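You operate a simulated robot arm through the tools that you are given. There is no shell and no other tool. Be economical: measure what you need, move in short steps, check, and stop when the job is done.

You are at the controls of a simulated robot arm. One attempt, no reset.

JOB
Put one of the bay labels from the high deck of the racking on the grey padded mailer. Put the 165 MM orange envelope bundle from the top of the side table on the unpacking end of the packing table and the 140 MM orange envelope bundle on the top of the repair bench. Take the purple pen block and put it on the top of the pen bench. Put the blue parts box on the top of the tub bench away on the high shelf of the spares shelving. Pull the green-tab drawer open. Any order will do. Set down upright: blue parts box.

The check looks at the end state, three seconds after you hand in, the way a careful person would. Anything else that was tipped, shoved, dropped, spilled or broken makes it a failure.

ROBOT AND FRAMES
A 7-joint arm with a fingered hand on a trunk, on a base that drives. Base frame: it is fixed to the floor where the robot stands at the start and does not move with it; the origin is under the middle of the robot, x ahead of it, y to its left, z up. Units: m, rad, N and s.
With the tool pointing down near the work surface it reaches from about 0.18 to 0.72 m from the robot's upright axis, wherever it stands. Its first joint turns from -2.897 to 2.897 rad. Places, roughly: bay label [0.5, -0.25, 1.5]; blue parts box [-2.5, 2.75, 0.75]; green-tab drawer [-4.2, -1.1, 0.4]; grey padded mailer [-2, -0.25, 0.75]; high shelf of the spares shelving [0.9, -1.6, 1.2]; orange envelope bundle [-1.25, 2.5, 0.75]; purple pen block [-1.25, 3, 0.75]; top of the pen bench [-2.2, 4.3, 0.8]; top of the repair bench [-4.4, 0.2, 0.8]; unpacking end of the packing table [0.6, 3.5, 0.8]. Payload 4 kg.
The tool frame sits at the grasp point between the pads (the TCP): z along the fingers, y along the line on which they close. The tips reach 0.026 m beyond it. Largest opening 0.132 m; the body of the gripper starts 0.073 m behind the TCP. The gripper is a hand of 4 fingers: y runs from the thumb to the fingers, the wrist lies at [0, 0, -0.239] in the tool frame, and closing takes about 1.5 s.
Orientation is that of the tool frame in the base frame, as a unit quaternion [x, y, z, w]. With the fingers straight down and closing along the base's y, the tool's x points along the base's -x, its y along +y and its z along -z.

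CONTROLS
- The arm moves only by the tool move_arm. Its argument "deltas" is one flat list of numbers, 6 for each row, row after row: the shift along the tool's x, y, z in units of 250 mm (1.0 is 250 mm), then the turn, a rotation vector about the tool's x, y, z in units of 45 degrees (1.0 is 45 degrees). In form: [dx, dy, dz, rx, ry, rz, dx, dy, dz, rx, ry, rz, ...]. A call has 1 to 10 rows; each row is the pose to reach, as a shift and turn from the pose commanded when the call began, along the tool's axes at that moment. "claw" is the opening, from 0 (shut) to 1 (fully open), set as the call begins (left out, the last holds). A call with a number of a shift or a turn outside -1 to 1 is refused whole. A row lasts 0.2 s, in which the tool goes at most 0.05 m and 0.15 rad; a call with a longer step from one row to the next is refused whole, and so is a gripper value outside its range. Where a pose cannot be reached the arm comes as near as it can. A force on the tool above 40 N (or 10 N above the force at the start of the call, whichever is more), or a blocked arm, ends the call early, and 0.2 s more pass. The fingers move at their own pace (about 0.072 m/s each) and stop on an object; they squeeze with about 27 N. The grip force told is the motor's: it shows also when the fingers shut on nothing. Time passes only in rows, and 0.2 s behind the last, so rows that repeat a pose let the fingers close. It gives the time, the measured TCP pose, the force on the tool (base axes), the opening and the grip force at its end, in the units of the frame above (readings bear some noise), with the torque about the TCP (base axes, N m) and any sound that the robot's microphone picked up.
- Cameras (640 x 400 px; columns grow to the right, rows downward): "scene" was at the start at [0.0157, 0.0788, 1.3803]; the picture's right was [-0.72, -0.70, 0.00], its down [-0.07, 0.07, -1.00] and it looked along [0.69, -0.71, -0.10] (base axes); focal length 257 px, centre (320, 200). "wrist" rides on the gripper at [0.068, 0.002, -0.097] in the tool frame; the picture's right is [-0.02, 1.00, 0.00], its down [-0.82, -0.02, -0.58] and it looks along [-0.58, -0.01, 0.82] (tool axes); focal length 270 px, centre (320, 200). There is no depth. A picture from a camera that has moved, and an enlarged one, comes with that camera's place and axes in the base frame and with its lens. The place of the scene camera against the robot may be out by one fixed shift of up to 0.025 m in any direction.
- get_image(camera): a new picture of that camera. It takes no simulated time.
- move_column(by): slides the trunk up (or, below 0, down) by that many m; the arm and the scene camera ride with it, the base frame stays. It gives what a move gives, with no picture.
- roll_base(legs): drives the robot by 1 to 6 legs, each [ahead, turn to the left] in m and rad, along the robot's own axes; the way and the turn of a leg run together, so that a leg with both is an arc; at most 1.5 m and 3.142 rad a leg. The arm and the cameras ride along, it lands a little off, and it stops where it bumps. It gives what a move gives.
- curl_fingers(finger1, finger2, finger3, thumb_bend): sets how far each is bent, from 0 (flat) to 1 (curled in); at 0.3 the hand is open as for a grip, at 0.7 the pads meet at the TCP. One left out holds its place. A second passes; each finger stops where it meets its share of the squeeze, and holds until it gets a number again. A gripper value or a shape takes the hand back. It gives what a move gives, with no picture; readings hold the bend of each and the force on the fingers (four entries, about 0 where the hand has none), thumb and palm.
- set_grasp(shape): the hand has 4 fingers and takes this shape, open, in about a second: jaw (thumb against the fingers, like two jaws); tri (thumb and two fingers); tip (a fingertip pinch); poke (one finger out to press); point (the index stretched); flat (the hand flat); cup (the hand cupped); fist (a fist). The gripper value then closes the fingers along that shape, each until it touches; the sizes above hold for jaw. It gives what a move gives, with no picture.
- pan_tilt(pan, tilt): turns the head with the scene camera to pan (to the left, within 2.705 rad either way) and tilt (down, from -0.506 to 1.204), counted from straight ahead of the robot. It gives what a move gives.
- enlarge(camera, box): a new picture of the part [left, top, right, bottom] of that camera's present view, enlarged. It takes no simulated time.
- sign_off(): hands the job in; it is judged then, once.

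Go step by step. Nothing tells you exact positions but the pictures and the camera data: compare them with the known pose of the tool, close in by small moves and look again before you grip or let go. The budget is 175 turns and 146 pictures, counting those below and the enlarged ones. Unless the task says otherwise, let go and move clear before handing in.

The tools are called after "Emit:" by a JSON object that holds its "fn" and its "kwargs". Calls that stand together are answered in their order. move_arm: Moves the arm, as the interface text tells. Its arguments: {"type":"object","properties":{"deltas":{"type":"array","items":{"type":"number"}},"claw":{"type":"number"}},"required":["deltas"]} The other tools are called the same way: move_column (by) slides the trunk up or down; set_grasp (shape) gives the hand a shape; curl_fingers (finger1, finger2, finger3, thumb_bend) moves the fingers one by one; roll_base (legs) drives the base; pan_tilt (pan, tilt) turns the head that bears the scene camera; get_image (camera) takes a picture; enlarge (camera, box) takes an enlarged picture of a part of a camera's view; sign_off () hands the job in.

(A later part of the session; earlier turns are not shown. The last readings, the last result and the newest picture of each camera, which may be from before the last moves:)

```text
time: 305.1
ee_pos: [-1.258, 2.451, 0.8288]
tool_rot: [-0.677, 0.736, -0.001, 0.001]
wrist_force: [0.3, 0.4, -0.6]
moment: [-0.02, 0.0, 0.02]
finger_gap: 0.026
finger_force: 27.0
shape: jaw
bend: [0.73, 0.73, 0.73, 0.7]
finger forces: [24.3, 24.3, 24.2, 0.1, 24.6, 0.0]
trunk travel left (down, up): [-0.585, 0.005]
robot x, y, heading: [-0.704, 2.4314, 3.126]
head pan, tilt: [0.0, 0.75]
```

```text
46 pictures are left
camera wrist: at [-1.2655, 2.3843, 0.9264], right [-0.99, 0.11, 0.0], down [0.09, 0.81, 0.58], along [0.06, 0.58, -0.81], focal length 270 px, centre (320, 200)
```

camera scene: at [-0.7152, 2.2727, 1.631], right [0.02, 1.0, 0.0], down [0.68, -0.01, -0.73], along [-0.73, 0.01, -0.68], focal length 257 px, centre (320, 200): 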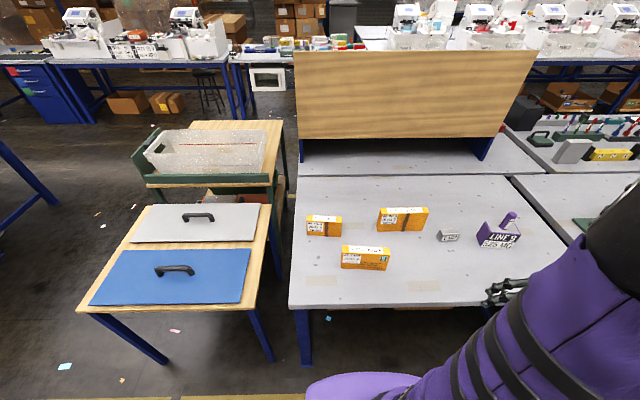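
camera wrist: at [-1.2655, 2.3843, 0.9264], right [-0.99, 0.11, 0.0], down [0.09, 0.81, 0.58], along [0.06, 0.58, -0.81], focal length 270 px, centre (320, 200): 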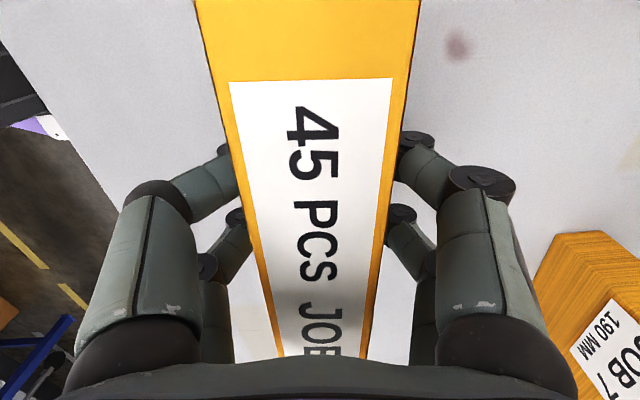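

JOB 6 is firmly held. I lift, back into the aisle, turn toward +y and look at the packing table.

Emit:
{"fn": "move_arm", "kwargs": {"deltas": [0, 0, -0.1, 0, 0, 0, 0, 0, -0.25, 0, 0, 0, 0, 0, -0.42, 0, 0, 0, 0, 0, -0.6, 0, 0, 0, 0, 0, -0.78, 0, 0, 0, 0, 0, -0.95, 0, 0, 0]}}

Emit:
{"fn": "roll_base", "kwargs": {"legs": [[-0.3, 0], [0, -1.555], [0.4, 0]]}}

Emit:
{"fn": "pan_tilt", "kwargs": {"pan": -0.9, "tilt": 0.6}}

Emit:
{"fn": "get_image", "kwargs": {"camera": "scene"}}

```text
time: 306.6
ee_pos: [-1.2586, 2.4484, 1.0676]
tool_rot: [-0.677, 0.736, 0.0, 0.002]
wrist_force: [-0.1, -0.4, -1.9]
moment: [0.0, -0.02, 0.03]
finger_gap: 0.0259
finger_force: 26.8
shape: jaw
bend: [0.73, 0.73, 0.73, 0.7]
finger forces: [24.2, 24.4, 24.2, 0.1, 24.6, 0.0]
trunk travel left (down, up): [-0.585, 0.005]
robot x, y, heading: [-0.701, 2.4328, 3.129]
head pan, tilt: [0.0, 0.75]
```

```text
time: 314.4
ee_pos: [-0.4404, 3.3899, 1.0665]
tool_rot: [0.011, 1.0, -0.001, 0.0]
wrist_force: [0.2, 0.1, -1.7]
moment: [-0.01, 0.0, -0.01]
finger_gap: 0.0253
finger_force: 26.7
shape: jaw
bend: [0.73, 0.73, 0.73, 0.7]
finger forces: [24.2, 24.2, 24.1, 0.0, 24.4, 0.1]
trunk travel left (down, up): [-0.585, 0.005]
robot x, y, heading: [-0.4209, 2.8338, 1.622]
head pan, tilt: [0.0, 0.75]
```

```text
time: 315.6
ee_pos: [-0.4406, 3.3896, 1.0659]
tool_rot: [0.01, 1.0, -0.001, 0.001]
wrist_force: [0.0, -0.2, -1.5]
moment: [0.01, 0.0, 0.03]
finger_gap: 0.0255
finger_force: 26.7
shape: jaw
bend: [0.73, 0.73, 0.73, 0.7]
finger forces: [24.3, 24.3, 24.0, 0.1, 24.3, 0.0]
trunk travel left (down, up): [-0.585, 0.005]
robot x, y, heading: [-0.4216, 2.8335, 1.623]
head pan, tilt: [-0.901, 0.6]
```

```text
45 pictures are left
camera scene: at [-0.4934, 2.8163, 1.6438], right [0.66, -0.75, 0.0], down [-0.42, -0.37, -0.82], along [0.62, 0.54, -0.57], focal length 257 px, centre (320, 200)
```

scene: 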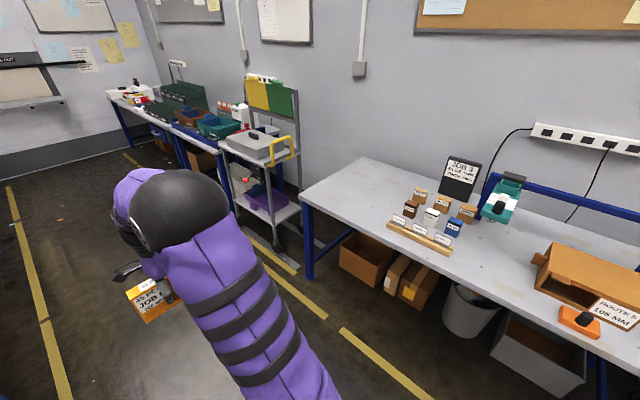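

The free far end of the packing table is at about (0.6, 3.5). I drive there facing +x.

Emit:
{"fn": "roll_base", "kwargs": {"legs": [[0.667, 0], [0, -1.622], [0.45, 0]]}}

Emit:
{"fn": "pan_tilt", "kwargs": {"pan": 0, "tilt": 0.8}}

Emit:
{"fn": "get_image", "kwargs": {"camera": "scene"}}

```text
time: 325.6
ee_pos: [0.546, 3.5169, 1.0668]
tool_rot: [0.727, 0.686, -0.001, 0.0]
wrist_force: [0.1, 0.1, -0.9]
moment: [-0.01, 0.0, 0.0]
finger_gap: 0.0253
finger_force: 27.4
shape: jaw
bend: [0.73, 0.73, 0.73, 0.7]
finger forces: [24.0, 24.1, 24.0, 0.0, 24.2, 0.0]
trunk travel left (down, up): [-0.585, 0.005]
robot x, y, heading: [-0.0117, 3.5193, 0.017]
head pan, tilt: [-0.901, 0.6]
```

```text
time: 326.8
ee_pos: [0.5463, 3.5175, 1.0669]
tool_rot: [0.727, 0.686, -0.001, 0.0]
wrist_force: [-0.5, -0.6, -2.2]
moment: [0.03, 0.0, -0.01]
finger_gap: 0.025
finger_force: 27.0
shape: jaw
bend: [0.73, 0.73, 0.73, 0.7]
finger forces: [23.9, 24.1, 24.0, 0.0, 24.1, 0.0]
trunk travel left (down, up): [-0.585, 0.005]
robot x, y, heading: [-0.0118, 3.5165, 0.02]
head pan, tilt: [0.0, 0.799]
```

```text
44 pictures are left
camera scene: at [0.0186, 3.662, 1.627], right [0.02, -1.0, 0.0], down [-0.72, -0.01, -0.7], along [0.7, 0.01, -0.72], focal length 257 px, centre (320, 200)
```

scene: 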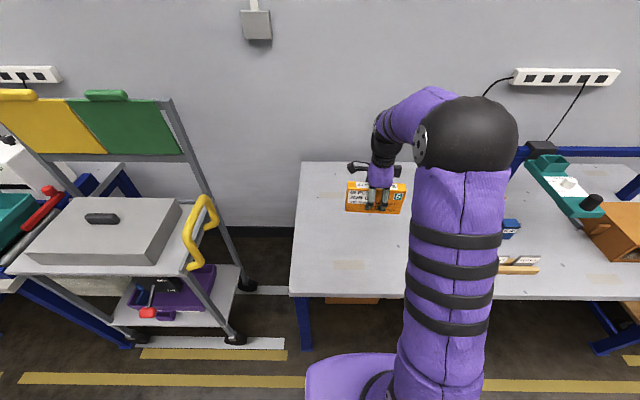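

Over the free end. I lower to table height with small last steps, then release and rise.

Emit:
{"fn": "move_arm", "kwargs": {"deltas": [0, 0, 0.17, 0, 0, 0, 0, 0, 0.34, 0, 0, 0, 0, 0, 0.51, 0, 0, 0, 0, 0, 0.68, 0, 0, 0, 0, 0, 0.8, 0, 0, 0, 0, 0, 0.88, 0, 0, 0, 0, 0, 0.91, 0, 0, 0, 0, 0, 0.93, 0, 0, 0, 0, 0, 0.945, 0, 0, 0, 0, 0, 0.955, 0, 0, 0]}}

Emit:
{"fn": "get_image", "kwargs": {"camera": "scene"}}

```text
time: 329.0
ee_pos: [0.5458, 3.5168, 0.829]
tool_rot: [0.727, 0.687, -0.001, 0.001]
wrist_force: [-1.8, 0.3, 6.7]
moment: [0.05, 0.13, 0.01]
finger_gap: 0.0251
finger_force: 26.8
shape: jaw
bend: [0.73, 0.73, 0.73, 0.7]
finger forces: [24.3, 24.2, 25.1, 0.0, 26.1, 0.1]
trunk travel left (down, up): [-0.585, 0.005]
robot x, y, heading: [-0.0104, 3.5201, 0.017]
head pan, tilt: [0.0, 0.799]
```

```text
43 pictures are left
camera scene: at [0.0176, 3.6621, 1.6272], right [0.02, -1.0, 0.0], down [-0.72, -0.01, -0.7], along [0.7, 0.01, -0.72], focal length 257 px, centre (320, 200)
```

scene: 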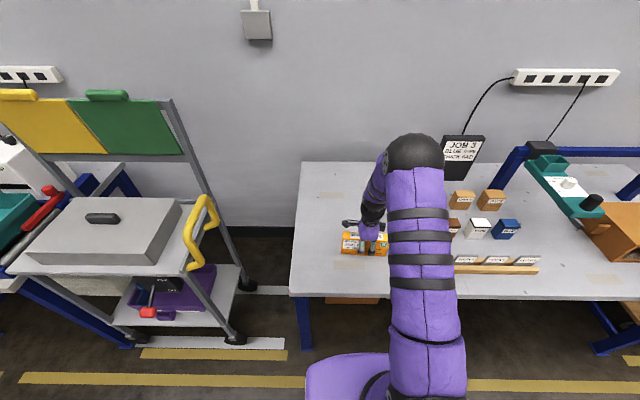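

Contact with the table felt (7 N). I open and rise.

Emit:
{"fn": "move_arm", "kwargs": {"deltas": [0, 0, 0, 0, 0, 0, 0, 0, 0, 0, 0, 0, 0, 0, 0, 0, 0, 0, 0, 0, 0, 0, 0, 0, 0, 0, -0.1, 0, 0, 0, 0, 0, -0.25, 0, 0, 0, 0, 0, -0.43, 0, 0, 0, 0, 0, -0.6, 0, 0, 0, 0, 0, -0.78, 0, 0, 0, 0, 0, -0.95, 0, 0, 0], "claw": 1}}

Emit:
{"fn": "get_image", "kwargs": {"camera": "wrist"}}

```text
time: 331.2
ee_pos: [0.5443, 3.5182, 1.0632]
tool_rot: [0.727, 0.686, -0.001, 0.001]
wrist_force: [0.1, -1.3, -0.7]
moment: [0.03, 0.02, -0.01]
finger_gap: 0.1319
finger_force: 0.0
shape: jaw
bend: [0.3, 0.3, 0.3, 0.3]
finger forces: [0.1, 0.1, 0.0, 0.0, 0.0, 0.0]
trunk travel left (down, up): [-0.585, 0.005]
robot x, y, heading: [-0.0134, 3.5169, 0.017]
head pan, tilt: [0.0, 0.799]
```

```text
42 pictures are left
camera wrist: at [0.5508, 3.588, 1.1603], right [1.0, -0.08, 0.0], down [-0.07, -0.81, 0.58], along [-0.05, -0.58, -0.81], focal length 270 px, centre (320, 200)
```

wrist: 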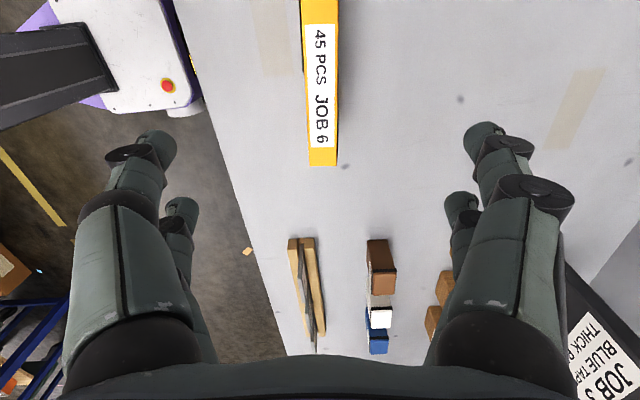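

JOB 6 stands upright on the packing table. Next the purple pen block: I retract and turn the wrist back, and drive to face it.

Emit:
{"fn": "move_arm", "kwargs": {"deltas": [0, -0.1, -0.05, 0, 0, -0.16, 0, -0.2, -0.1, 0, 0, -0.33, 0, -0.3, -0.16, 0, 0, -0.5, 0, -0.4, -0.22, 0, 0, -0.67, 0, -0.5, -0.27, 0, 0, -0.84, 0, -0.6, -0.32, 0, 0, -1, 0, -0.6, -0.32, 0, 0, -1]}}

Emit:
{"fn": "move_arm", "kwargs": {"deltas": [0, 0, 0, 0, 0, -0.17, 0, 0, 0, 0, 0, -0.34, 0, 0, 0, 0, 0, -0.51, 0, 0, 0, 0, 0, -0.68, 0, 0, 0, 0, 0, -0.85, 0, 0, 0, 0, 0, -1]}}

Emit:
{"fn": "roll_base", "kwargs": {"legs": [[-0.5, 0], [0, -1.587], [0.555, 0], [0, -1.715], [0.19, 0]]}}

Emit:
{"fn": "pan_tilt", "kwargs": {"pan": 0.2, "tilt": 0.8}}

Emit:
{"fn": "get_image", "kwargs": {"camera": "scene"}}

```text
time: 332.8
ee_pos: [0.3954, 3.5272, 1.147]
tool_rot: [0.409, 0.913, -0.002, -0.001]
wrist_force: [0.0, 0.4, 0.6]
moment: [-0.04, -0.02, -0.01]
finger_gap: 0.1319
finger_force: 0.0
shape: jaw
bend: [0.3, 0.3, 0.3, 0.3]
finger forces: [0.0, 0.0, 0.0, 0.0, 0.0, 0.0]
trunk travel left (down, up): [-0.585, 0.005]
robot x, y, heading: [-0.0084, 3.5191, 0.019]
head pan, tilt: [0.0, 0.799]
```

```text
time: 334.2
ee_pos: [0.3974, 3.5252, 1.1458]
tool_rot: [0.027, 1.0, 0.0, 0.0]
wrist_force: [0.4, 0.0, -0.4]
moment: [-0.01, 0.01, 0.0]
finger_gap: 0.1319
finger_force: 0.0
shape: jaw
bend: [0.3, 0.3, 0.3, 0.3]
finger forces: [0.0, 0.0, 0.0, 0.0, 0.1, 0.1]
trunk travel left (down, up): [-0.585, 0.005]
robot x, y, heading: [-0.0111, 3.5189, 0.022]
head pan, tilt: [0.0, 0.799]
```

```text
time: 349.2
ee_pos: [-1.072, 3.0536, 1.1461]
tool_rot: [0.992, -0.125, 0.0, -0.001]
wrist_force: [-1.4, 0.1, 1.3]
moment: [0.0, 0.02, 0.01]
finger_gap: 0.1319
finger_force: 0.1
shape: jaw
bend: [0.3, 0.3, 0.3, 0.3]
finger forces: [0.0, 0.1, 0.1, 0.0, 0.0, 0.0]
trunk travel left (down, up): [-0.585, 0.005]
robot x, y, heading: [-0.6708, 2.9833, 2.969]
head pan, tilt: [0.0, 0.799]
```

```text
time: 349.9
ee_pos: [-1.0711, 3.0535, 1.1455]
tool_rot: [0.992, -0.125, 0.001, -0.001]
wrist_force: [0.5, 0.0, -0.5]
moment: [-0.03, 0.02, -0.01]
finger_gap: 0.132
finger_force: 0.1
shape: jaw
bend: [0.3, 0.3, 0.3, 0.3]
finger forces: [0.0, 0.1, 0.1, 0.0, 0.0, 0.0]
trunk travel left (down, up): [-0.585, 0.005]
robot x, y, heading: [-0.672, 2.9823, 2.972]
head pan, tilt: [0.201, 0.799]
```

```text
41 pictures are left
camera scene: at [-0.7065, 2.8121, 1.627], right [-0.03, 1.0, 0.0], down [0.72, 0.02, -0.7], along [-0.7, -0.02, -0.72], focal length 257 px, centre (320, 200)
```

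scene: 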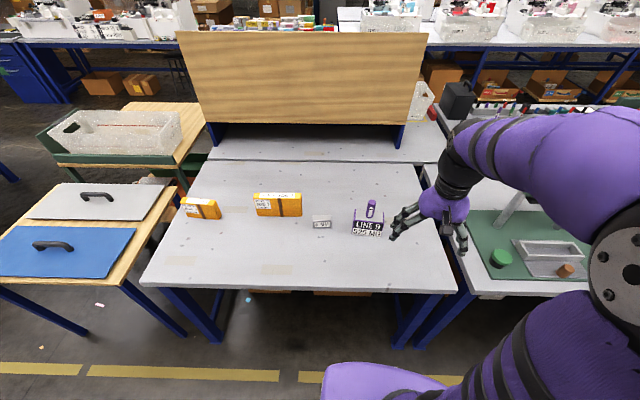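

The block's front is at about (-1.322, 2.977) with its peg upright in the middle, so I grip the body's ends with a 45° pitched hand below the peg. I take the pre-pose.

Emit:
{"fn": "move_arm", "kwargs": {"deltas": [-0.077, 0.065, 0.11, 0, 0, -0.017, -0.154, 0.13, 0.22, 0, 0, -0.034, -0.23, 0.195, 0.33, 0, 0, -0.05, -0.307, 0.26, 0.44, 0, 0, -0.067, -0.384, 0.325, 0.55, 0, 0, -0.084, -0.46, 0.39, 0.66, 0, 0, -0.1, -0.537, 0.455, 0.77, 0, 0, -0.118, -0.614, 0.519, 0.886, 0, 0, -0.135]}}

Emit:
{"fn": "move_arm", "kwargs": {"deltas": [0, 0, 0, 0, -0.17, 0, 0, 0, 0, 0, -0.34, 0, 0, 0, 0, 0, -0.51, 0, 0, 0, 0, 0, -0.68, 0, 0, 0, 0, 0, -0.85, 0, 0, 0, 0, 0, -1, 0, 0, 0, 0, 0, -1, 0]}}

Emit:
{"fn": "get_image", "kwargs": {"camera": "wrist"}}

```text
time: 351.7
ee_pos: [-1.2535, 2.9661, 0.923]
tool_rot: [0.997, -0.072, 0.001, 0.0]
wrist_force: [0.0, 0.6, -0.3]
moment: [-0.04, 0.01, 0.0]
finger_gap: 0.1319
finger_force: 0.1
shape: jaw
bend: [0.3, 0.3, 0.3, 0.3]
finger forces: [0.0, 0.0, 0.0, 0.0, 0.0, 0.0]
trunk travel left (down, up): [-0.585, 0.005]
robot x, y, heading: [-0.6663, 2.987, 2.972]
head pan, tilt: [0.201, 0.799]
```

```text
time: 353.3
ee_pos: [-1.2536, 2.966, 0.9231]
tool_rot: [0.922, -0.066, -0.381, -0.029]
wrist_force: [-0.3, 0.1, 0.6]
moment: [0.01, 0.03, 0.01]
finger_gap: 0.1316
finger_force: 0.0
shape: jaw
bend: [0.3, 0.3, 0.3, 0.3]
finger forces: [0.1, 0.0, 0.1, 0.1, 0.0, 0.0]
trunk travel left (down, up): [-0.585, 0.005]
robot x, y, heading: [-0.6725, 2.9819, 2.971]
head pan, tilt: [0.201, 0.799]
```

```text
40 pictures are left
camera wrist: at [-1.1367, 2.9489, 0.9434], right [-0.16, -0.99, 0.02], down [-0.16, 0.04, 0.99], along [-0.97, 0.16, -0.17], focal length 270 px, centre (320, 200)
```

wrist: 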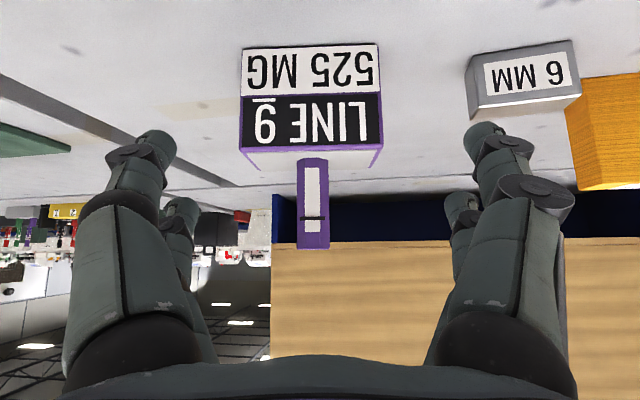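

The block is seen squarely, 7 mm left of the hand's axis. I move in along the finger direction and close.

Emit:
{"fn": "move_arm", "kwargs": {"deltas": [0, -0.029, 0.08, 0, 0, 0, -0.004, -0.029, 0.16, 0, 0, 0, -0.008, -0.029, 0.24, 0, 0, 0, -0.012, -0.029, 0.32, 0, 0, 0, -0.016, -0.029, 0.4, 0, 0, 0, -0.02, -0.029, 0.47, 0, 0, 0, -0.025, -0.029, 0.52, 0, 0, 0, -0.03, -0.029, 0.56, 0, 0, 0, -0.03, -0.029, 0.56, 0, 0, 0]}}

Emit:
{"fn": "get_image", "kwargs": {"camera": "wrist"}}

```text
time: 355.3
ee_pos: [-1.3537, 2.987, 0.8298]
tool_rot: [0.922, -0.066, -0.381, -0.027]
wrist_force: [3.3, -2.3, 10.2]
moment: [-0.16, -0.09, 0.03]
finger_gap: 0.1314
finger_force: 0.0
shape: jaw
bend: [0.3, 0.3, 0.29, 0.3]
finger forces: [0.0, 7.6, 5.2, 0.0, 0.0, 0.0]
trunk travel left (down, up): [-0.585, 0.005]
robot x, y, heading: [-0.6695, 2.9836, 2.969]
head pan, tilt: [0.201, 0.799]
```

```text
39 pictures are left
camera wrist: at [-1.2376, 2.9697, 0.8506], right [-0.16, -0.99, 0.02], down [-0.16, 0.04, 0.99], along [-0.97, 0.15, -0.17], focal length 270 px, centre (320, 200)
```

wrist: 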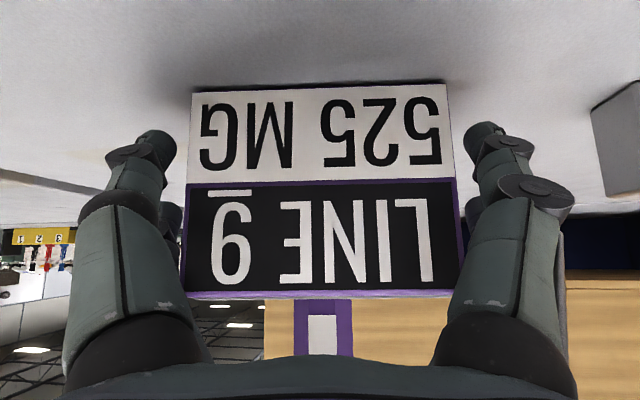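

Fingers are astride the block, some tips touching the table. I ease up 4 mm and close.

Emit:
{"fn": "move_arm", "kwargs": {"deltas": [-0.011, 0, -0.011, 0, 0, 0, -0.011, 0, -0.011, 0, 0, 0]}}

Emit:
{"fn": "move_arm", "kwargs": {"deltas": [0, 0, 0, 0, 0, 0, 0, 0, 0, 0, 0, 0, 0, 0, 0, 0, 0, 0, 0, 0, 0, 0, 0, 0, 0, 0, 0, 0, 0, 0], "claw": 0.3}}

Emit:
{"fn": "get_image", "kwargs": {"camera": "wrist"}}

```text
time: 355.9
ee_pos: [-1.355, 2.9877, 0.832]
tool_rot: [0.922, -0.065, -0.38, -0.027]
wrist_force: [0.8, 0.1, -0.5]
moment: [-0.01, 0.0, 0.0]
finger_gap: 0.1321
finger_force: 0.1
shape: jaw
bend: [0.3, 0.29, 0.29, 0.3]
finger forces: [0.0, 1.0, 0.5, 0.0, 0.0, 0.0]
trunk travel left (down, up): [-0.585, 0.005]
robot x, y, heading: [-0.6697, 2.9824, 2.973]
head pan, tilt: [0.201, 0.799]
```

```text
time: 357.1
ee_pos: [-1.3558, 2.9885, 0.8339]
tool_rot: [0.922, -0.066, -0.38, -0.027]
wrist_force: [0.1, 0.3, 0.4]
moment: [0.0, -0.05, 0.0]
finger_gap: 0.1083
finger_force: 27.5
shape: jaw
bend: [0.57, 0.58, 0.58, 0.4]
finger forces: [24.5, 27.3, 26.6, 0.0, 25.1, 0.0]
trunk travel left (down, up): [-0.585, 0.005]
robot x, y, heading: [-0.6702, 2.9837, 2.973]
head pan, tilt: [0.201, 0.799]
```

```text
38 pictures are left
camera wrist: at [-1.24, 2.9704, 0.8528], right [-0.16, -0.99, 0.02], down [-0.17, 0.04, 0.99], along [-0.97, 0.16, -0.17], focal length 270 px, centre (320, 200)
```

wrist: 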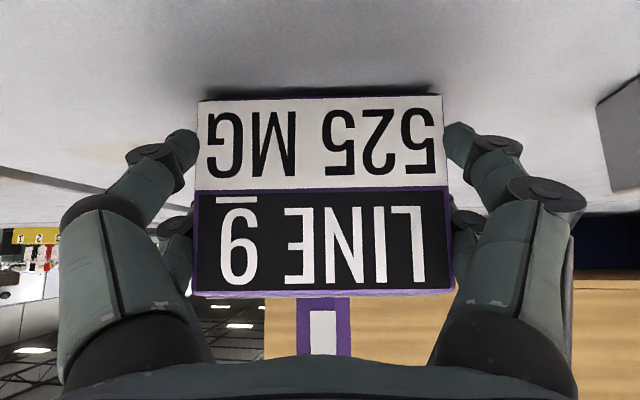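

The pen block is held on all fingers. I lift it and draw it in before driving around to the west aisle.

Emit:
{"fn": "move_arm", "kwargs": {"deltas": [-0.03, 0, -0.03, 0, 0, 0, -0.1, 0, -0.1, 0, 0, 0, -0.18, 0, -0.18, 0, 0, 0, -0.27, 0, -0.27, 0, 0, 0, -0.36, 0, -0.36, 0, 0, 0, -0.45, 0, -0.45, 0, 0, 0, -0.54, 0, -0.54, 0, 0, 0, -0.63, 0, -0.63, 0, 0, 0, -0.7, 0, -0.7, 0, 0, 0]}}

Emit:
{"fn": "move_arm", "kwargs": {"deltas": [0.09, 0, -0.09, 0, 0, 0, 0.18, 0, -0.18, 0, 0, 0, 0.27, 0, -0.27, 0, 0, 0, 0.36, 0, -0.36, 0, 0, 0, 0.45, 0, -0.45, 0, 0, 0, 0.54, 0, -0.54, 0, 0, 0, 0.58, 0, -0.58, 0, 0, 0]}}

Emit:
{"fn": "roll_base", "kwargs": {"legs": [[-0.25, 0], [0, 1.74], [1.15, 0], [1.15, 0], [0, -1.571], [1.2, 0]]}}

Emit:
{"fn": "get_image", "kwargs": {"camera": "wrist"}}

```text
time: 359.1
ee_pos: [-1.3554, 2.9858, 1.0801]
tool_rot: [0.922, -0.065, -0.38, -0.028]
wrist_force: [-0.8, 0.0, -2.1]
moment: [-0.04, -0.06, 0.02]
finger_gap: 0.1082
finger_force: 27.2
shape: jaw
bend: [0.57, 0.58, 0.58, 0.4]
finger forces: [24.6, 27.3, 26.5, 0.1, 25.1, 0.1]
trunk travel left (down, up): [-0.585, 0.005]
robot x, y, heading: [-0.6727, 2.9847, 2.97]
head pan, tilt: [0.201, 0.799]
```

```text
time: 360.7
ee_pos: [-1.1502, 2.9579, 1.0839]
tool_rot: [0.922, -0.065, -0.381, -0.029]
wrist_force: [0.0, 0.1, -1.9]
moment: [-0.01, -0.08, -0.01]
finger_gap: 0.1082
finger_force: 27.2
shape: jaw
bend: [0.57, 0.58, 0.58, 0.4]
finger forces: [24.5, 27.2, 26.4, 0.0, 25.3, 0.0]
trunk travel left (down, up): [-0.585, 0.005]
robot x, y, heading: [-0.6706, 2.9846, 2.973]
head pan, tilt: [0.201, 0.799]
```

```text
time: 387.1
ee_pos: [-2.1313, 0.6004, 1.0829]
tool_rot: [0.924, -0.006, -0.382, -0.004]
wrist_force: [0.4, -1.1, -2.9]
moment: [0.0, -0.1, -0.02]
finger_gap: 0.1085
finger_force: 26.9
shape: jaw
bend: [0.57, 0.58, 0.58, 0.4]
finger forces: [24.6, 26.7, 25.9, 0.0, 25.2, 0.1]
trunk travel left (down, up): [-0.585, 0.005]
robot x, y, heading: [-1.6577, 0.6869, 3.105]
head pan, tilt: [0.201, 0.799]
```

```text
37 pictures are left
camera wrist: at [-2.0156, 0.5986, 1.1031], right [-0.03, -1.0, 0.02], down [-0.17, 0.02, 0.99], along [-0.98, 0.03, -0.17], focal length 270 px, centre (320, 200)
```

wrist: 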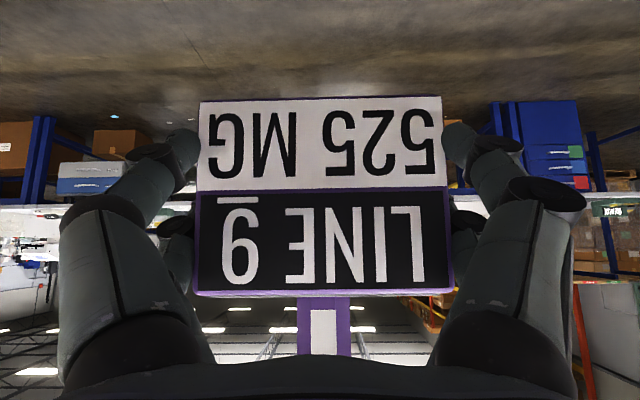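

Still firm. I go on west and then north into the west aisle.

Emit:
{"fn": "roll_base", "kwargs": {"legs": [[1.3, 0], [0, -1.534], [1.3, 0], [0.9, 0]]}}

Emit:
{"fn": "pan_tilt", "kwargs": {"pan": -0.75, "tilt": 0.6}}

Emit:
{"fn": "get_image", "kwargs": {"camera": "scene"}}

```text
time: 407.9
ee_pos: [-3.0496, 3.442, 1.0822]
tool_rot: [0.665, -0.642, -0.273, -0.266]
wrist_force: [0.1, -0.2, -2.7]
moment: [-0.09, -0.01, -0.04]
finger_gap: 0.1084
finger_force: 27.1
shape: jaw
bend: [0.57, 0.58, 0.58, 0.4]
finger forces: [24.5, 26.5, 25.8, 0.0, 25.1, 0.0]
trunk travel left (down, up): [-0.585, 0.005]
robot x, y, heading: [-2.9377, 2.9698, 1.58]
head pan, tilt: [0.201, 0.799]
```

```text
time: 409.1
ee_pos: [-3.0503, 3.4408, 1.0824]
tool_rot: [0.665, -0.642, -0.274, -0.266]
wrist_force: [0.1, 0.0, -2.7]
moment: [-0.09, -0.01, 0.02]
finger_gap: 0.108
finger_force: 27.0
shape: jaw
bend: [0.57, 0.58, 0.58, 0.4]
finger forces: [24.6, 26.5, 25.9, 0.0, 25.1, 0.1]
trunk travel left (down, up): [-0.585, 0.005]
robot x, y, heading: [-2.9437, 2.9714, 1.582]
head pan, tilt: [-0.75, 0.6]
```

```text
36 pictures are left
camera scene: at [-3.0221, 2.9676, 1.6438], right [0.74, -0.68, 0.0], down [-0.38, -0.42, -0.82], along [0.56, 0.61, -0.57], focal length 257 px, centre (320, 200)
```

scene: 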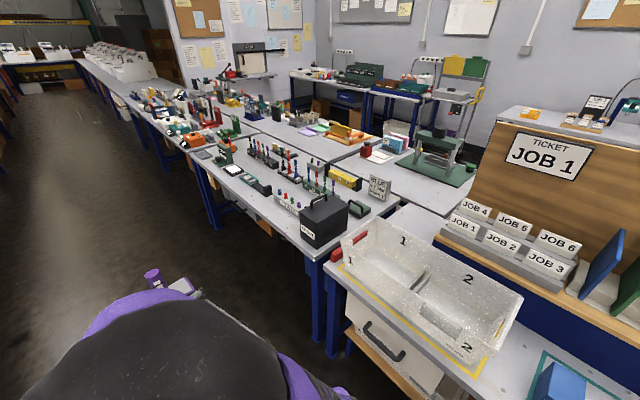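

The pen bench is the one with the pen racks. I zoom in to find a free spot.

Emit:
{"fn": "enlarge", "kwargs": {"camera": "scene", "box": [180, 90, 420, 240]}}

```text
2.67 times, centred on (300, 165) of scene
camera zoom: at [-3.0221, 2.9676, 1.6438], right [0.74, -0.68, 0.0], down [-0.38, -0.42, -0.82], along [0.56, 0.61, -0.57], focal length 685 px, centre (373, 293)
```

zoom: 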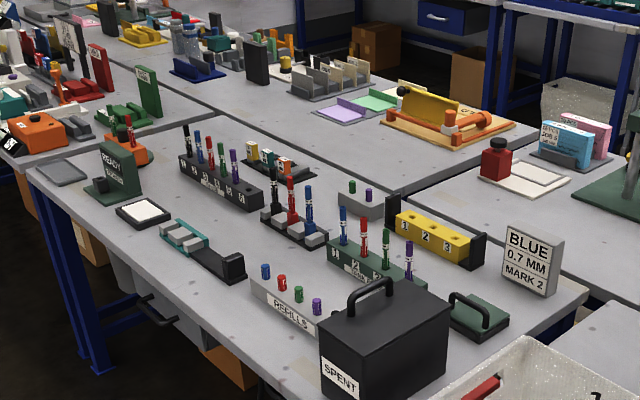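

A free spot lies at about (-2.29, 4.58) between the pen rack and the pad. I drive there facing the bench.

Emit:
{"fn": "roll_base", "kwargs": {"legs": [[1.0, 0], [0.5, 0], [0, -1.582]]}}

Emit:
{"fn": "pan_tilt", "kwargs": {"pan": 0, "tilt": 0.7}}

Emit:
{"fn": "get_image", "kwargs": {"camera": "scene"}}

```text
time: 420.8
ee_pos: [-2.5074, 4.5712, 1.0832]
tool_rot: [0.001, 0.925, -0.002, 0.381]
wrist_force: [-1.0, -0.5, -2.6]
moment: [0.02, 0.09, -0.03]
finger_gap: 0.1081
finger_force: 26.7
shape: jaw
bend: [0.57, 0.58, 0.58, 0.4]
finger forces: [24.4, 26.3, 25.6, 0.0, 25.1, 0.0]
trunk travel left (down, up): [-0.585, 0.005]
robot x, y, heading: [-2.9814, 4.4783, -0.033]
head pan, tilt: [-0.75, 0.6]
```

```text
time: 421.9
ee_pos: [-2.5077, 4.5714, 1.083]
tool_rot: [0.001, 0.924, -0.002, 0.382]
wrist_force: [0.5, 0.1, -2.5]
moment: [0.03, 0.07, -0.02]
finger_gap: 0.108
finger_force: 26.8
shape: jaw
bend: [0.57, 0.58, 0.58, 0.4]
finger forces: [24.4, 26.4, 25.6, 0.0, 25.1, 0.0]
trunk travel left (down, up): [-0.585, 0.005]
robot x, y, heading: [-2.9772, 4.4808, -0.031]
head pan, tilt: [0.0, 0.7]
```

```text
34 pictures are left
camera scene: at [-2.9384, 4.6225, 1.6352], right [-0.03, -1.0, 0.0], down [-0.64, 0.02, -0.76], along [0.76, -0.02, -0.64], focal length 257 px, centre (320, 200)
```

scene: 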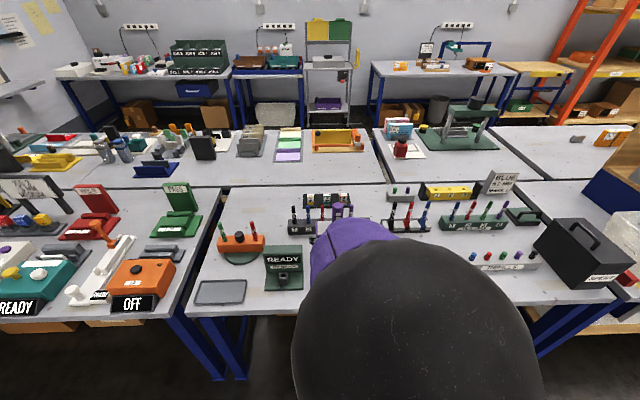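

I extend forward over the spot (y 4.55, keeping clear of the READY stand), lower halfway and check.

Emit:
{"fn": "move_arm", "kwargs": {"deltas": [-0.105, -0.014, 0.105, 0, 0, 0, -0.21, -0.028, 0.21, 0, 0, 0, -0.315, -0.042, 0.315, 0, 0, 0, -0.42, -0.056, 0.42, 0, 0, 0, -0.525, -0.07, 0.525, 0, 0, 0, -0.63, -0.084, 0.63, 0, 0, 0]}}

Emit:
{"fn": "move_arm", "kwargs": {"deltas": [0.09, 0, 0.09, 0, 0, 0, 0.18, 0, 0.18, 0, 0, 0, 0.27, 0, 0.27, 0, 0, 0, 0.36, 0, 0.36, 0, 0, 0, 0.36, 0, 0.36, 0, 0, 0]}}

Emit:
{"fn": "get_image", "kwargs": {"camera": "wrist"}}

Emit:
{"fn": "get_image", "kwargs": {"camera": "scene"}}

```text
time: 423.3
ee_pos: [-2.2827, 4.548, 1.0822]
tool_rot: [0.001, 0.924, -0.001, 0.381]
wrist_force: [-0.8, 0.3, -2.7]
moment: [-0.04, 0.06, 0.01]
finger_gap: 0.108
finger_force: 26.8
shape: jaw
bend: [0.57, 0.58, 0.58, 0.4]
finger forces: [24.3, 26.2, 25.5, 0.1, 25.0, 0.1]
trunk travel left (down, up): [-0.585, 0.005]
robot x, y, heading: [-2.9807, 4.4767, -0.032]
head pan, tilt: [0.0, 0.7]
```

```text
time: 424.5
ee_pos: [-2.2849, 4.5505, 0.9581]
tool_rot: [0.001, 0.924, -0.002, 0.382]
wrist_force: [0.3, -0.3, -3.1]
moment: [-0.01, 0.04, -0.01]
finger_gap: 0.1081
finger_force: 27.3
shape: jaw
bend: [0.57, 0.58, 0.58, 0.4]
finger forces: [24.3, 26.1, 25.5, 0.0, 25.0, 0.1]
trunk travel left (down, up): [-0.585, 0.005]
robot x, y, heading: [-2.9808, 4.4802, -0.03]
head pan, tilt: [0.0, 0.7]
```

```text
33 pictures are left
camera wrist: at [-2.4013, 4.5545, 0.9783], right [0.02, 1.0, 0.02], down [0.17, -0.02, 0.99], along [0.99, -0.02, -0.17], focal length 270 px, centre (320, 200)
```

wrist: 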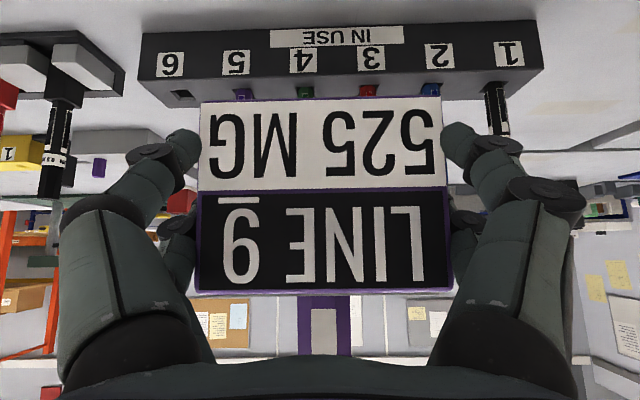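

```text
32 pictures are left
camera scene: at [-2.938, 4.6226, 1.6352], right [-0.03, -1.0, 0.0], down [-0.64, 0.02, -0.76], along [0.76, -0.02, -0.64], focal length 257 px, centre (320, 200)
```

scene: 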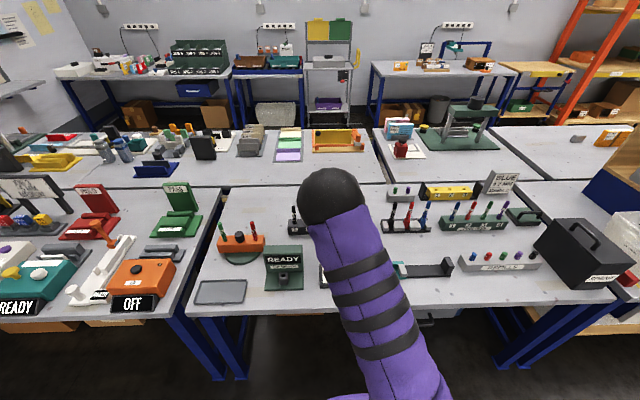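

Clear gap to the rack (8 cm). I lower to the bench.

Emit:
{"fn": "move_arm", "kwargs": {"deltas": [0.08, 0, 0.08, 0, 0, 0, 0.16, 0, 0.16, 0, 0, 0, 0.24, 0, 0.24, 0, 0, 0, 0.3, 0, 0.3, 0, 0, 0, 0.32, 0, 0.32, 0, 0, 0, 0.332, 0, 0.332, 0, 0, 0, 0.34, 0, 0.34, 0, 0, 0, 0.346, 0, 0.346, 0, 0, 0, 0.352, 0, 0.352, 0, 0, 0]}}

```text
time: 426.5
ee_pos: [-2.2855, 4.5483, 0.8321]
tool_rot: [0.001, 0.924, 0.0, 0.382]
wrist_force: [-1.8, -0.1, 4.6]
moment: [-0.13, -0.24, -0.05]
finger_gap: 0.1082
finger_force: 27.5
shape: jaw
bend: [0.57, 0.58, 0.58, 0.4]
finger forces: [24.4, 26.6, 25.4, 0.0, 25.5, 0.0]
trunk travel left (down, up): [-0.585, 0.005]
robot x, y, heading: [-2.9793, 4.4793, -0.026]
head pan, tilt: [0.0, 0.7]
```

Touching the bench. I open, then back out along the finger line.

Emit:
{"fn": "move_arm", "kwargs": {"deltas": [0, 0, 0, 0, 0, 0, 0, 0, 0, 0, 0, 0, 0, 0, 0, 0, 0, 0, -0.005, 0, -0.02, 0, 0, 0, -0.01, 0, -0.1, 0, 0, 0, -0.015, 0, -0.22, 0, 0, 0, -0.02, 0, -0.36, 0, 0, 0, -0.02, 0, -0.52, 0, 0, 0, -0.02, 0, -0.7, 0, 0, 0, -0.02, 0, -0.88, 0, 0, 0], "claw": 1}}

Emit:
{"fn": "get_image", "kwargs": {"camera": "wrist"}}

```text
time: 428.7
ee_pos: [-2.44, 4.5472, 0.9936]
tool_rot: [0.002, 0.924, -0.002, 0.382]
wrist_force: [-1.0, -1.3, 0.3]
moment: [-0.01, 0.04, 0.03]
finger_gap: 0.1317
finger_force: 0.0
shape: jaw
bend: [0.3, 0.3, 0.3, 0.3]
finger forces: [0.0, 0.0, 0.1, 0.0, 0.1, 0.1]
trunk travel left (down, up): [-0.585, 0.005]
robot x, y, heading: [-2.9802, 4.4788, -0.026]
head pan, tilt: [0.0, 0.7]
```

```text
31 pictures are left
camera wrist: at [-2.5561, 4.5516, 1.0132], right [0.02, 1.0, 0.02], down [0.17, -0.02, 0.99], along [0.99, -0.02, -0.17], focal length 270 px, centre (320, 200)
```

wrist: 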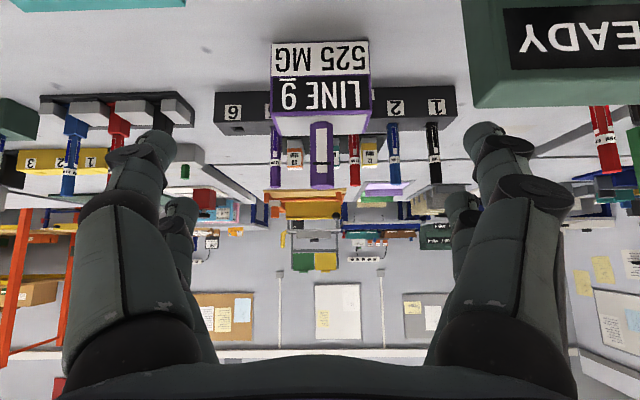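

The pen block stands on the pen bench. Next I set the hand upright and drive south to the blue parts box on the tub bench.

Emit:
{"fn": "move_arm", "kwargs": {"deltas": [-0.06, 0, -0.06, 0, 0.17, 0, -0.12, 0, -0.12, 0, 0.34, 0, -0.18, 0, -0.18, 0, 0.51, 0, -0.24, 0, -0.24, 0, 0.68, 0, -0.3, 0, -0.3, 0, 0.85, 0, -0.34, 0, -0.34, 0, 1, 0, -0.34, 0, -0.34, 0, 1, 0]}}

Emit:
{"fn": "roll_base", "kwargs": {"legs": [[0, -1.545], [0.9, 0], [0.83, 0], [0, 1.571]]}}

Emit:
{"fn": "pan_tilt", "kwargs": {"pan": 0, "tilt": 0.85}}

Emit:
{"fn": "get_image", "kwargs": {"camera": "scene"}}

```text
time: 430.3
ee_pos: [-2.4352, 4.5509, 1.1116]
tool_rot: [0.002, 1.0, -0.001, -0.002]
wrist_force: [0.2, -0.2, -0.4]
moment: [-0.01, -0.01, -0.02]
finger_gap: 0.1318
finger_force: 0.1
shape: jaw
bend: [0.3, 0.3, 0.3, 0.3]
finger forces: [0.1, 0.0, 0.0, 0.1, 0.0, 0.0]
trunk travel left (down, up): [-0.585, 0.005]
robot x, y, heading: [-2.9832, 4.4786, -0.026]
head pan, tilt: [0.0, 0.7]
```

```text
time: 446.8
ee_pos: [-2.5394, 2.8101, 1.1122]
tool_rot: [0.021, 1.0, -0.001, -0.001]
wrist_force: [0.2, 0.1, 0.2]
moment: [0.0, -0.06, -0.02]
finger_gap: 0.1318
finger_force: 0.1
shape: jaw
bend: [0.3, 0.3, 0.3, 0.3]
finger forces: [0.0, 0.1, 0.1, 0.0, 0.0, 0.0]
trunk travel left (down, up): [-0.585, 0.005]
robot x, y, heading: [-3.0829, 2.7601, -0.064]
head pan, tilt: [0.0, 0.7]
```

```text
time: 447.5
ee_pos: [-2.5408, 2.8094, 1.1111]
tool_rot: [0.021, 1.0, -0.001, -0.001]
wrist_force: [-0.5, 0.0, -0.6]
moment: [0.0, 0.05, 0.03]
finger_gap: 0.1319
finger_force: 0.0
shape: jaw
bend: [0.3, 0.3, 0.3, 0.3]
finger forces: [0.0, 0.0, 0.0, 0.0, 0.1, 0.1]
trunk travel left (down, up): [-0.585, 0.005]
robot x, y, heading: [-3.0921, 2.7577, -0.064]
head pan, tilt: [0.0, 0.85]
```

```text
30 pictures are left
camera scene: at [-3.0469, 2.9018, 1.623], right [-0.07, -1.0, 0.0], down [-0.75, 0.05, -0.66], along [0.66, -0.04, -0.75], focal length 257 px, centre (320, 200)
```

scene: 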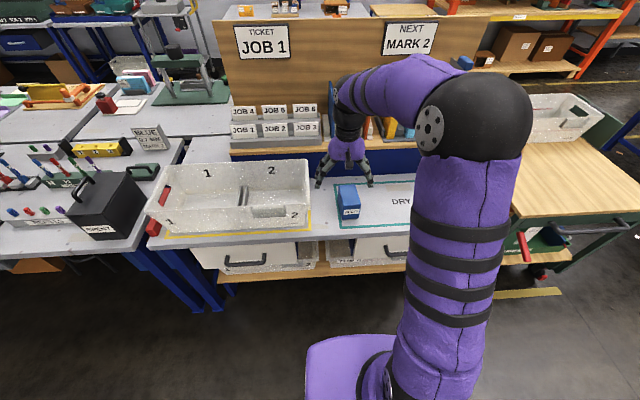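

The blue parts box stands at about (-2.45, 2.76). I check it with the wrist camera.

Emit:
{"fn": "enlarge", "kwargs": {"camera": "scene", "box": [300, 160, 420, 235]}}

Emit:
{"fn": "get_image", "kwargs": {"camera": "wrist"}}

```text
5.33 times, centred on (360, 198) of scene
camera zoom: at [-3.0469, 2.9018, 1.623], right [-0.07, -1.0, 0.0], down [-0.75, 0.05, -0.66], along [0.66, -0.04, -0.75], focal length 1370 px, centre (107, 213)
```

zoom: 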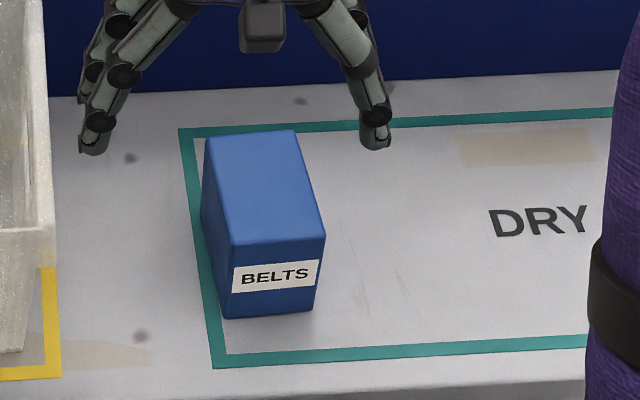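

```text
28 pictures are left
camera wrist: at [-2.6084, 2.8156, 1.2087], right [0.07, 1.0, 0.0], down [0.82, -0.05, 0.58], along [0.57, -0.04, -0.82], focal length 270 px, centre (320, 200)
```

wrist: 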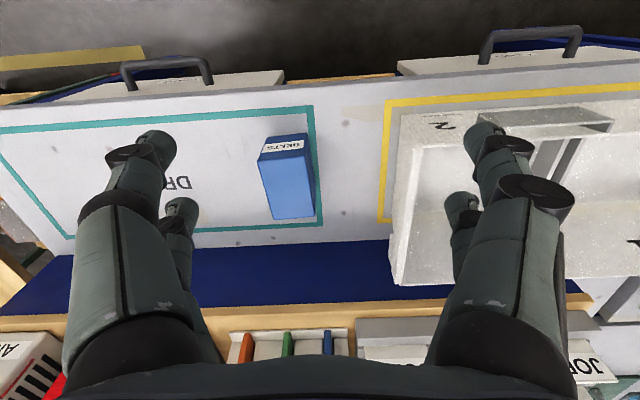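

The "BELTS" box is about 105 × 68 × 85 mm, centred at (-2.397, 2.755). I move up a bit closer and go down onto it.

Emit:
{"fn": "roll_base", "kwargs": {"legs": [[0.1, 0]]}}

Emit:
{"fn": "move_arm", "kwargs": {"deltas": [-0.06, -0.06, 0.1, 0, 0, 0, -0.12, -0.12, 0.2, 0, 0, 0, -0.184, -0.185, 0.3, 0, 0, 0, -0.184, -0.185, 0.45, 0, 0, 0, -0.184, -0.185, 0.6, 0, 0, 0, -0.184, -0.185, 0.6, 0, 0, 0], "claw": 0.85}}

Emit:
{"fn": "get_image", "kwargs": {"camera": "wrist"}}

```text
time: 448.6
ee_pos: [-2.4428, 2.8028, 1.1113]
tool_rot: [0.022, 1.0, -0.001, -0.002]
wrist_force: [0.1, -0.1, -0.4]
moment: [-0.01, 0.02, 0.04]
finger_gap: 0.1317
finger_force: 0.1
shape: jaw
bend: [0.3, 0.3, 0.3, 0.3]
finger forces: [0.1, 0.0, 0.1, 0.1, 0.1, 0.1]
trunk travel left (down, up): [-0.585, 0.005]
robot x, y, heading: [-2.9898, 2.7487, -0.067]
head pan, tilt: [0.0, 0.85]
```

```text
time: 450.0
ee_pos: [-2.3996, 2.753, 0.9572]
tool_rot: [0.021, 1.0, -0.001, -0.001]
wrist_force: [0.5, -0.3, -0.2]
moment: [-0.02, 0.01, 0.0]
finger_gap: 0.1126
finger_force: 0.0
shape: jaw
bend: [0.54, 0.54, 0.54, 0.38]
finger forces: [0.1, 0.1, 0.0, 0.1, 0.0, 0.0]
trunk travel left (down, up): [-0.585, 0.005]
robot x, y, heading: [-2.9913, 2.755, -0.068]
head pan, tilt: [0.0, 0.85]
```

```text
27 pictures are left
camera wrist: at [-2.4668, 2.759, 1.054], right [0.07, 1.0, 0.0], down [0.82, -0.05, 0.58], along [0.57, -0.04, -0.82], focal length 270 px, centre (320, 200)
```

wrist: 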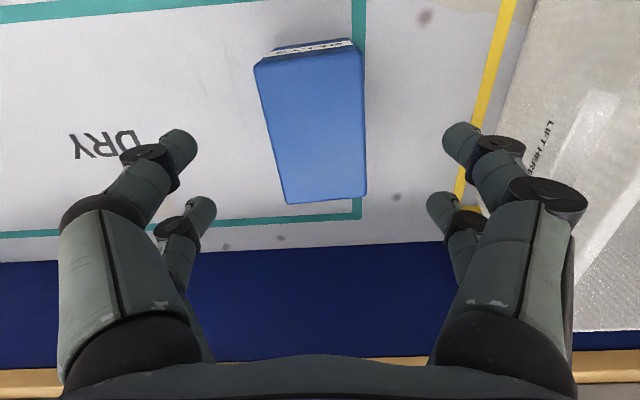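

Aligned but for a 7° turn. I correct it, descend and grip.

Emit:
{"fn": "move_arm", "kwargs": {"deltas": [-0.018, -0.002, 0.1, 0, 0, -0.08, -0.036, -0.004, 0.2, 0, 0, -0.16, -0.036, -0.004, 0.33, 0, 0, -0.16, -0.036, -0.004, 0.43, 0, 0, -0.16, -0.036, -0.004, 0.49, 0, 0, -0.16, -0.036, -0.004, 0.49, 0, 0, -0.16]}}

Emit:
{"fn": "move_arm", "kwargs": {"deltas": [0, 0, 0, 0, 0, 0, 0, 0, 0, 0, 0, 0, 0, 0, 0, 0, 0, 0, 0, 0, 0, 0, 0, 0, 0, 0, 0, 0, 0, 0, 0, 0, 0, 0, 0, 0], "claw": 0.1}}

Emit:
{"fn": "get_image", "kwargs": {"camera": "wrist"}}

```text
time: 451.4
ee_pos: [-2.3916, 2.7534, 0.8401]
tool_rot: [-0.042, 0.999, -0.001, 0.0]
wrist_force: [-0.6, 0.6, 0.7]
moment: [0.01, 0.0, -0.02]
finger_gap: 0.1125
finger_force: 0.1
shape: jaw
bend: [0.54, 0.54, 0.54, 0.38]
finger forces: [0.0, 0.0, 0.0, 0.0, 0.1, 0.0]
trunk travel left (down, up): [-0.585, 0.005]
robot x, y, heading: [-2.9921, 2.7529, -0.069]
head pan, tilt: [0.0, 0.85]
```

```text
time: 452.8
ee_pos: [-2.3937, 2.7534, 0.8412]
tool_rot: [-0.042, 0.999, -0.002, -0.001]
wrist_force: [-0.1, -0.6, 0.4]
moment: [-0.02, -0.01, 0.01]
finger_gap: 0.0631
finger_force: 27.4
shape: jaw
bend: [0.73, 0.73, 0.73, 0.7]
finger forces: [24.5, 24.6, 24.4, 0.0, 24.7, 0.1]
trunk travel left (down, up): [-0.585, 0.005]
robot x, y, heading: [-2.9854, 2.7557, -0.067]
head pan, tilt: [0.0, 0.85]
```

```text
26 pictures are left
camera wrist: at [-2.4603, 2.7507, 0.937], right [-0.06, 1.0, 0.0], down [0.82, 0.05, 0.58], along [0.57, 0.03, -0.82], focal length 270 px, centre (320, 200)
```

wrist: 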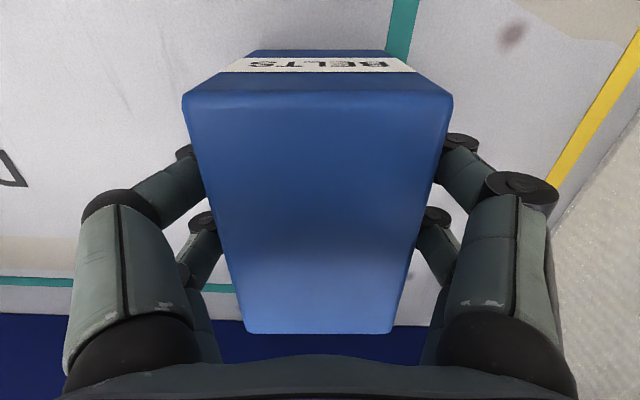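

Firm grip on the box. I lift it, draw it in and drive around to the spares shelving at (0.9, -1.6).

Emit:
{"fn": "move_arm", "kwargs": {"deltas": [0, 0, -0.08, 0, 0, 0, 0, 0, -0.22, 0, 0, 0, 0, 0, -0.38, 0, 0, 0, 0, 0, -0.55, 0, 0, 0, 0, 0, -0.72, 0, 0, 0, 0.15, 0, -0.88, 0, 0, 0, 0.3, 0, -0.95, 0, 0, 0, 0.45, 0, -1, 0, 0, 0, 0.6, 0, -1, 0, 0, 0, 0.68, 0, -1, 0, 0, 0]}}

Emit:
{"fn": "roll_base", "kwargs": {"legs": [[-0.15, 0], [0, -1.504], [1.05, 0], [1.05, 0], [0, 1.571], [1.4, 0]]}}

Emit:
{"fn": "roll_base", "kwargs": {"legs": [[1.35, 0], [0, -1.571], [1.1, 0], [1.1, 0], [0, 1.571]]}}

Emit:
{"fn": "pan_tilt", "kwargs": {"pan": 0, "tilt": 0.45}}

Emit:
{"fn": "get_image", "kwargs": {"camera": "scene"}}

```text
refused: row 6 steps farther than a row can; nothing moved
```

```text
time: 478.0
ee_pos: [-1.1825, 0.899, 0.8396]
tool_rot: [-0.119, 0.993, -0.002, -0.001]
wrist_force: [0.4, -0.2, 0.0]
moment: [0.02, 0.02, 0.0]
finger_gap: 0.0632
finger_force: 27.3
shape: jaw
bend: [0.73, 0.73, 0.73, 0.7]
finger forces: [25.1, 25.1, 25.2, 0.0, 25.0, 0.1]
trunk travel left (down, up): [-0.585, 0.005]
robot x, y, heading: [-1.7723, 0.8094, 0.086]
head pan, tilt: [0.0, 0.85]
```

```text
time: 503.0
ee_pos: [0.2339, -1.2386, 0.8398]
tool_rot: [-0.076, 0.997, -0.001, 0.0]
wrist_force: [0.2, -0.1, 0.3]
moment: [-0.03, 0.01, 0.0]
finger_gap: 0.0627
finger_force: 27.3
shape: jaw
bend: [0.73, 0.73, 0.73, 0.7]
finger forces: [24.8, 25.0, 25.0, 0.0, 24.9, 0.0]
trunk travel left (down, up): [-0.585, 0.005]
robot x, y, heading: [-0.365, -1.275, 0.0]
head pan, tilt: [0.0, 0.85]
```

```text
time: 503.9
ee_pos: [0.2348, -1.2375, 0.8402]
tool_rot: [-0.076, 0.997, -0.001, -0.002]
wrist_force: [0.0, 0.2, -1.0]
moment: [-0.01, -0.06, 0.01]
finger_gap: 0.0631
finger_force: 26.9
shape: jaw
bend: [0.73, 0.73, 0.73, 0.7]
finger forces: [24.9, 25.0, 25.0, 0.1, 24.8, 0.0]
trunk travel left (down, up): [-0.585, 0.005]
robot x, y, heading: [-0.3606, -1.2829, -0.001]
head pan, tilt: [0.0, 0.45]
```

```text
25 pictures are left
camera scene: at [-0.3179, -1.1352, 1.6573], right [0.0, -1.0, 0.0], down [-0.44, 0.0, -0.9], along [0.9, 0.0, -0.44], focal length 257 px, centre (320, 200)
```

scene: 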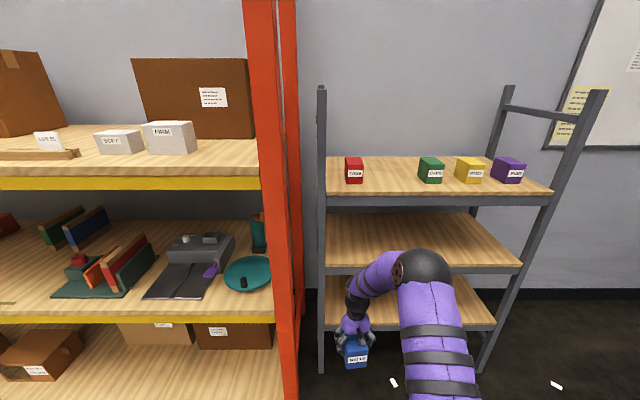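

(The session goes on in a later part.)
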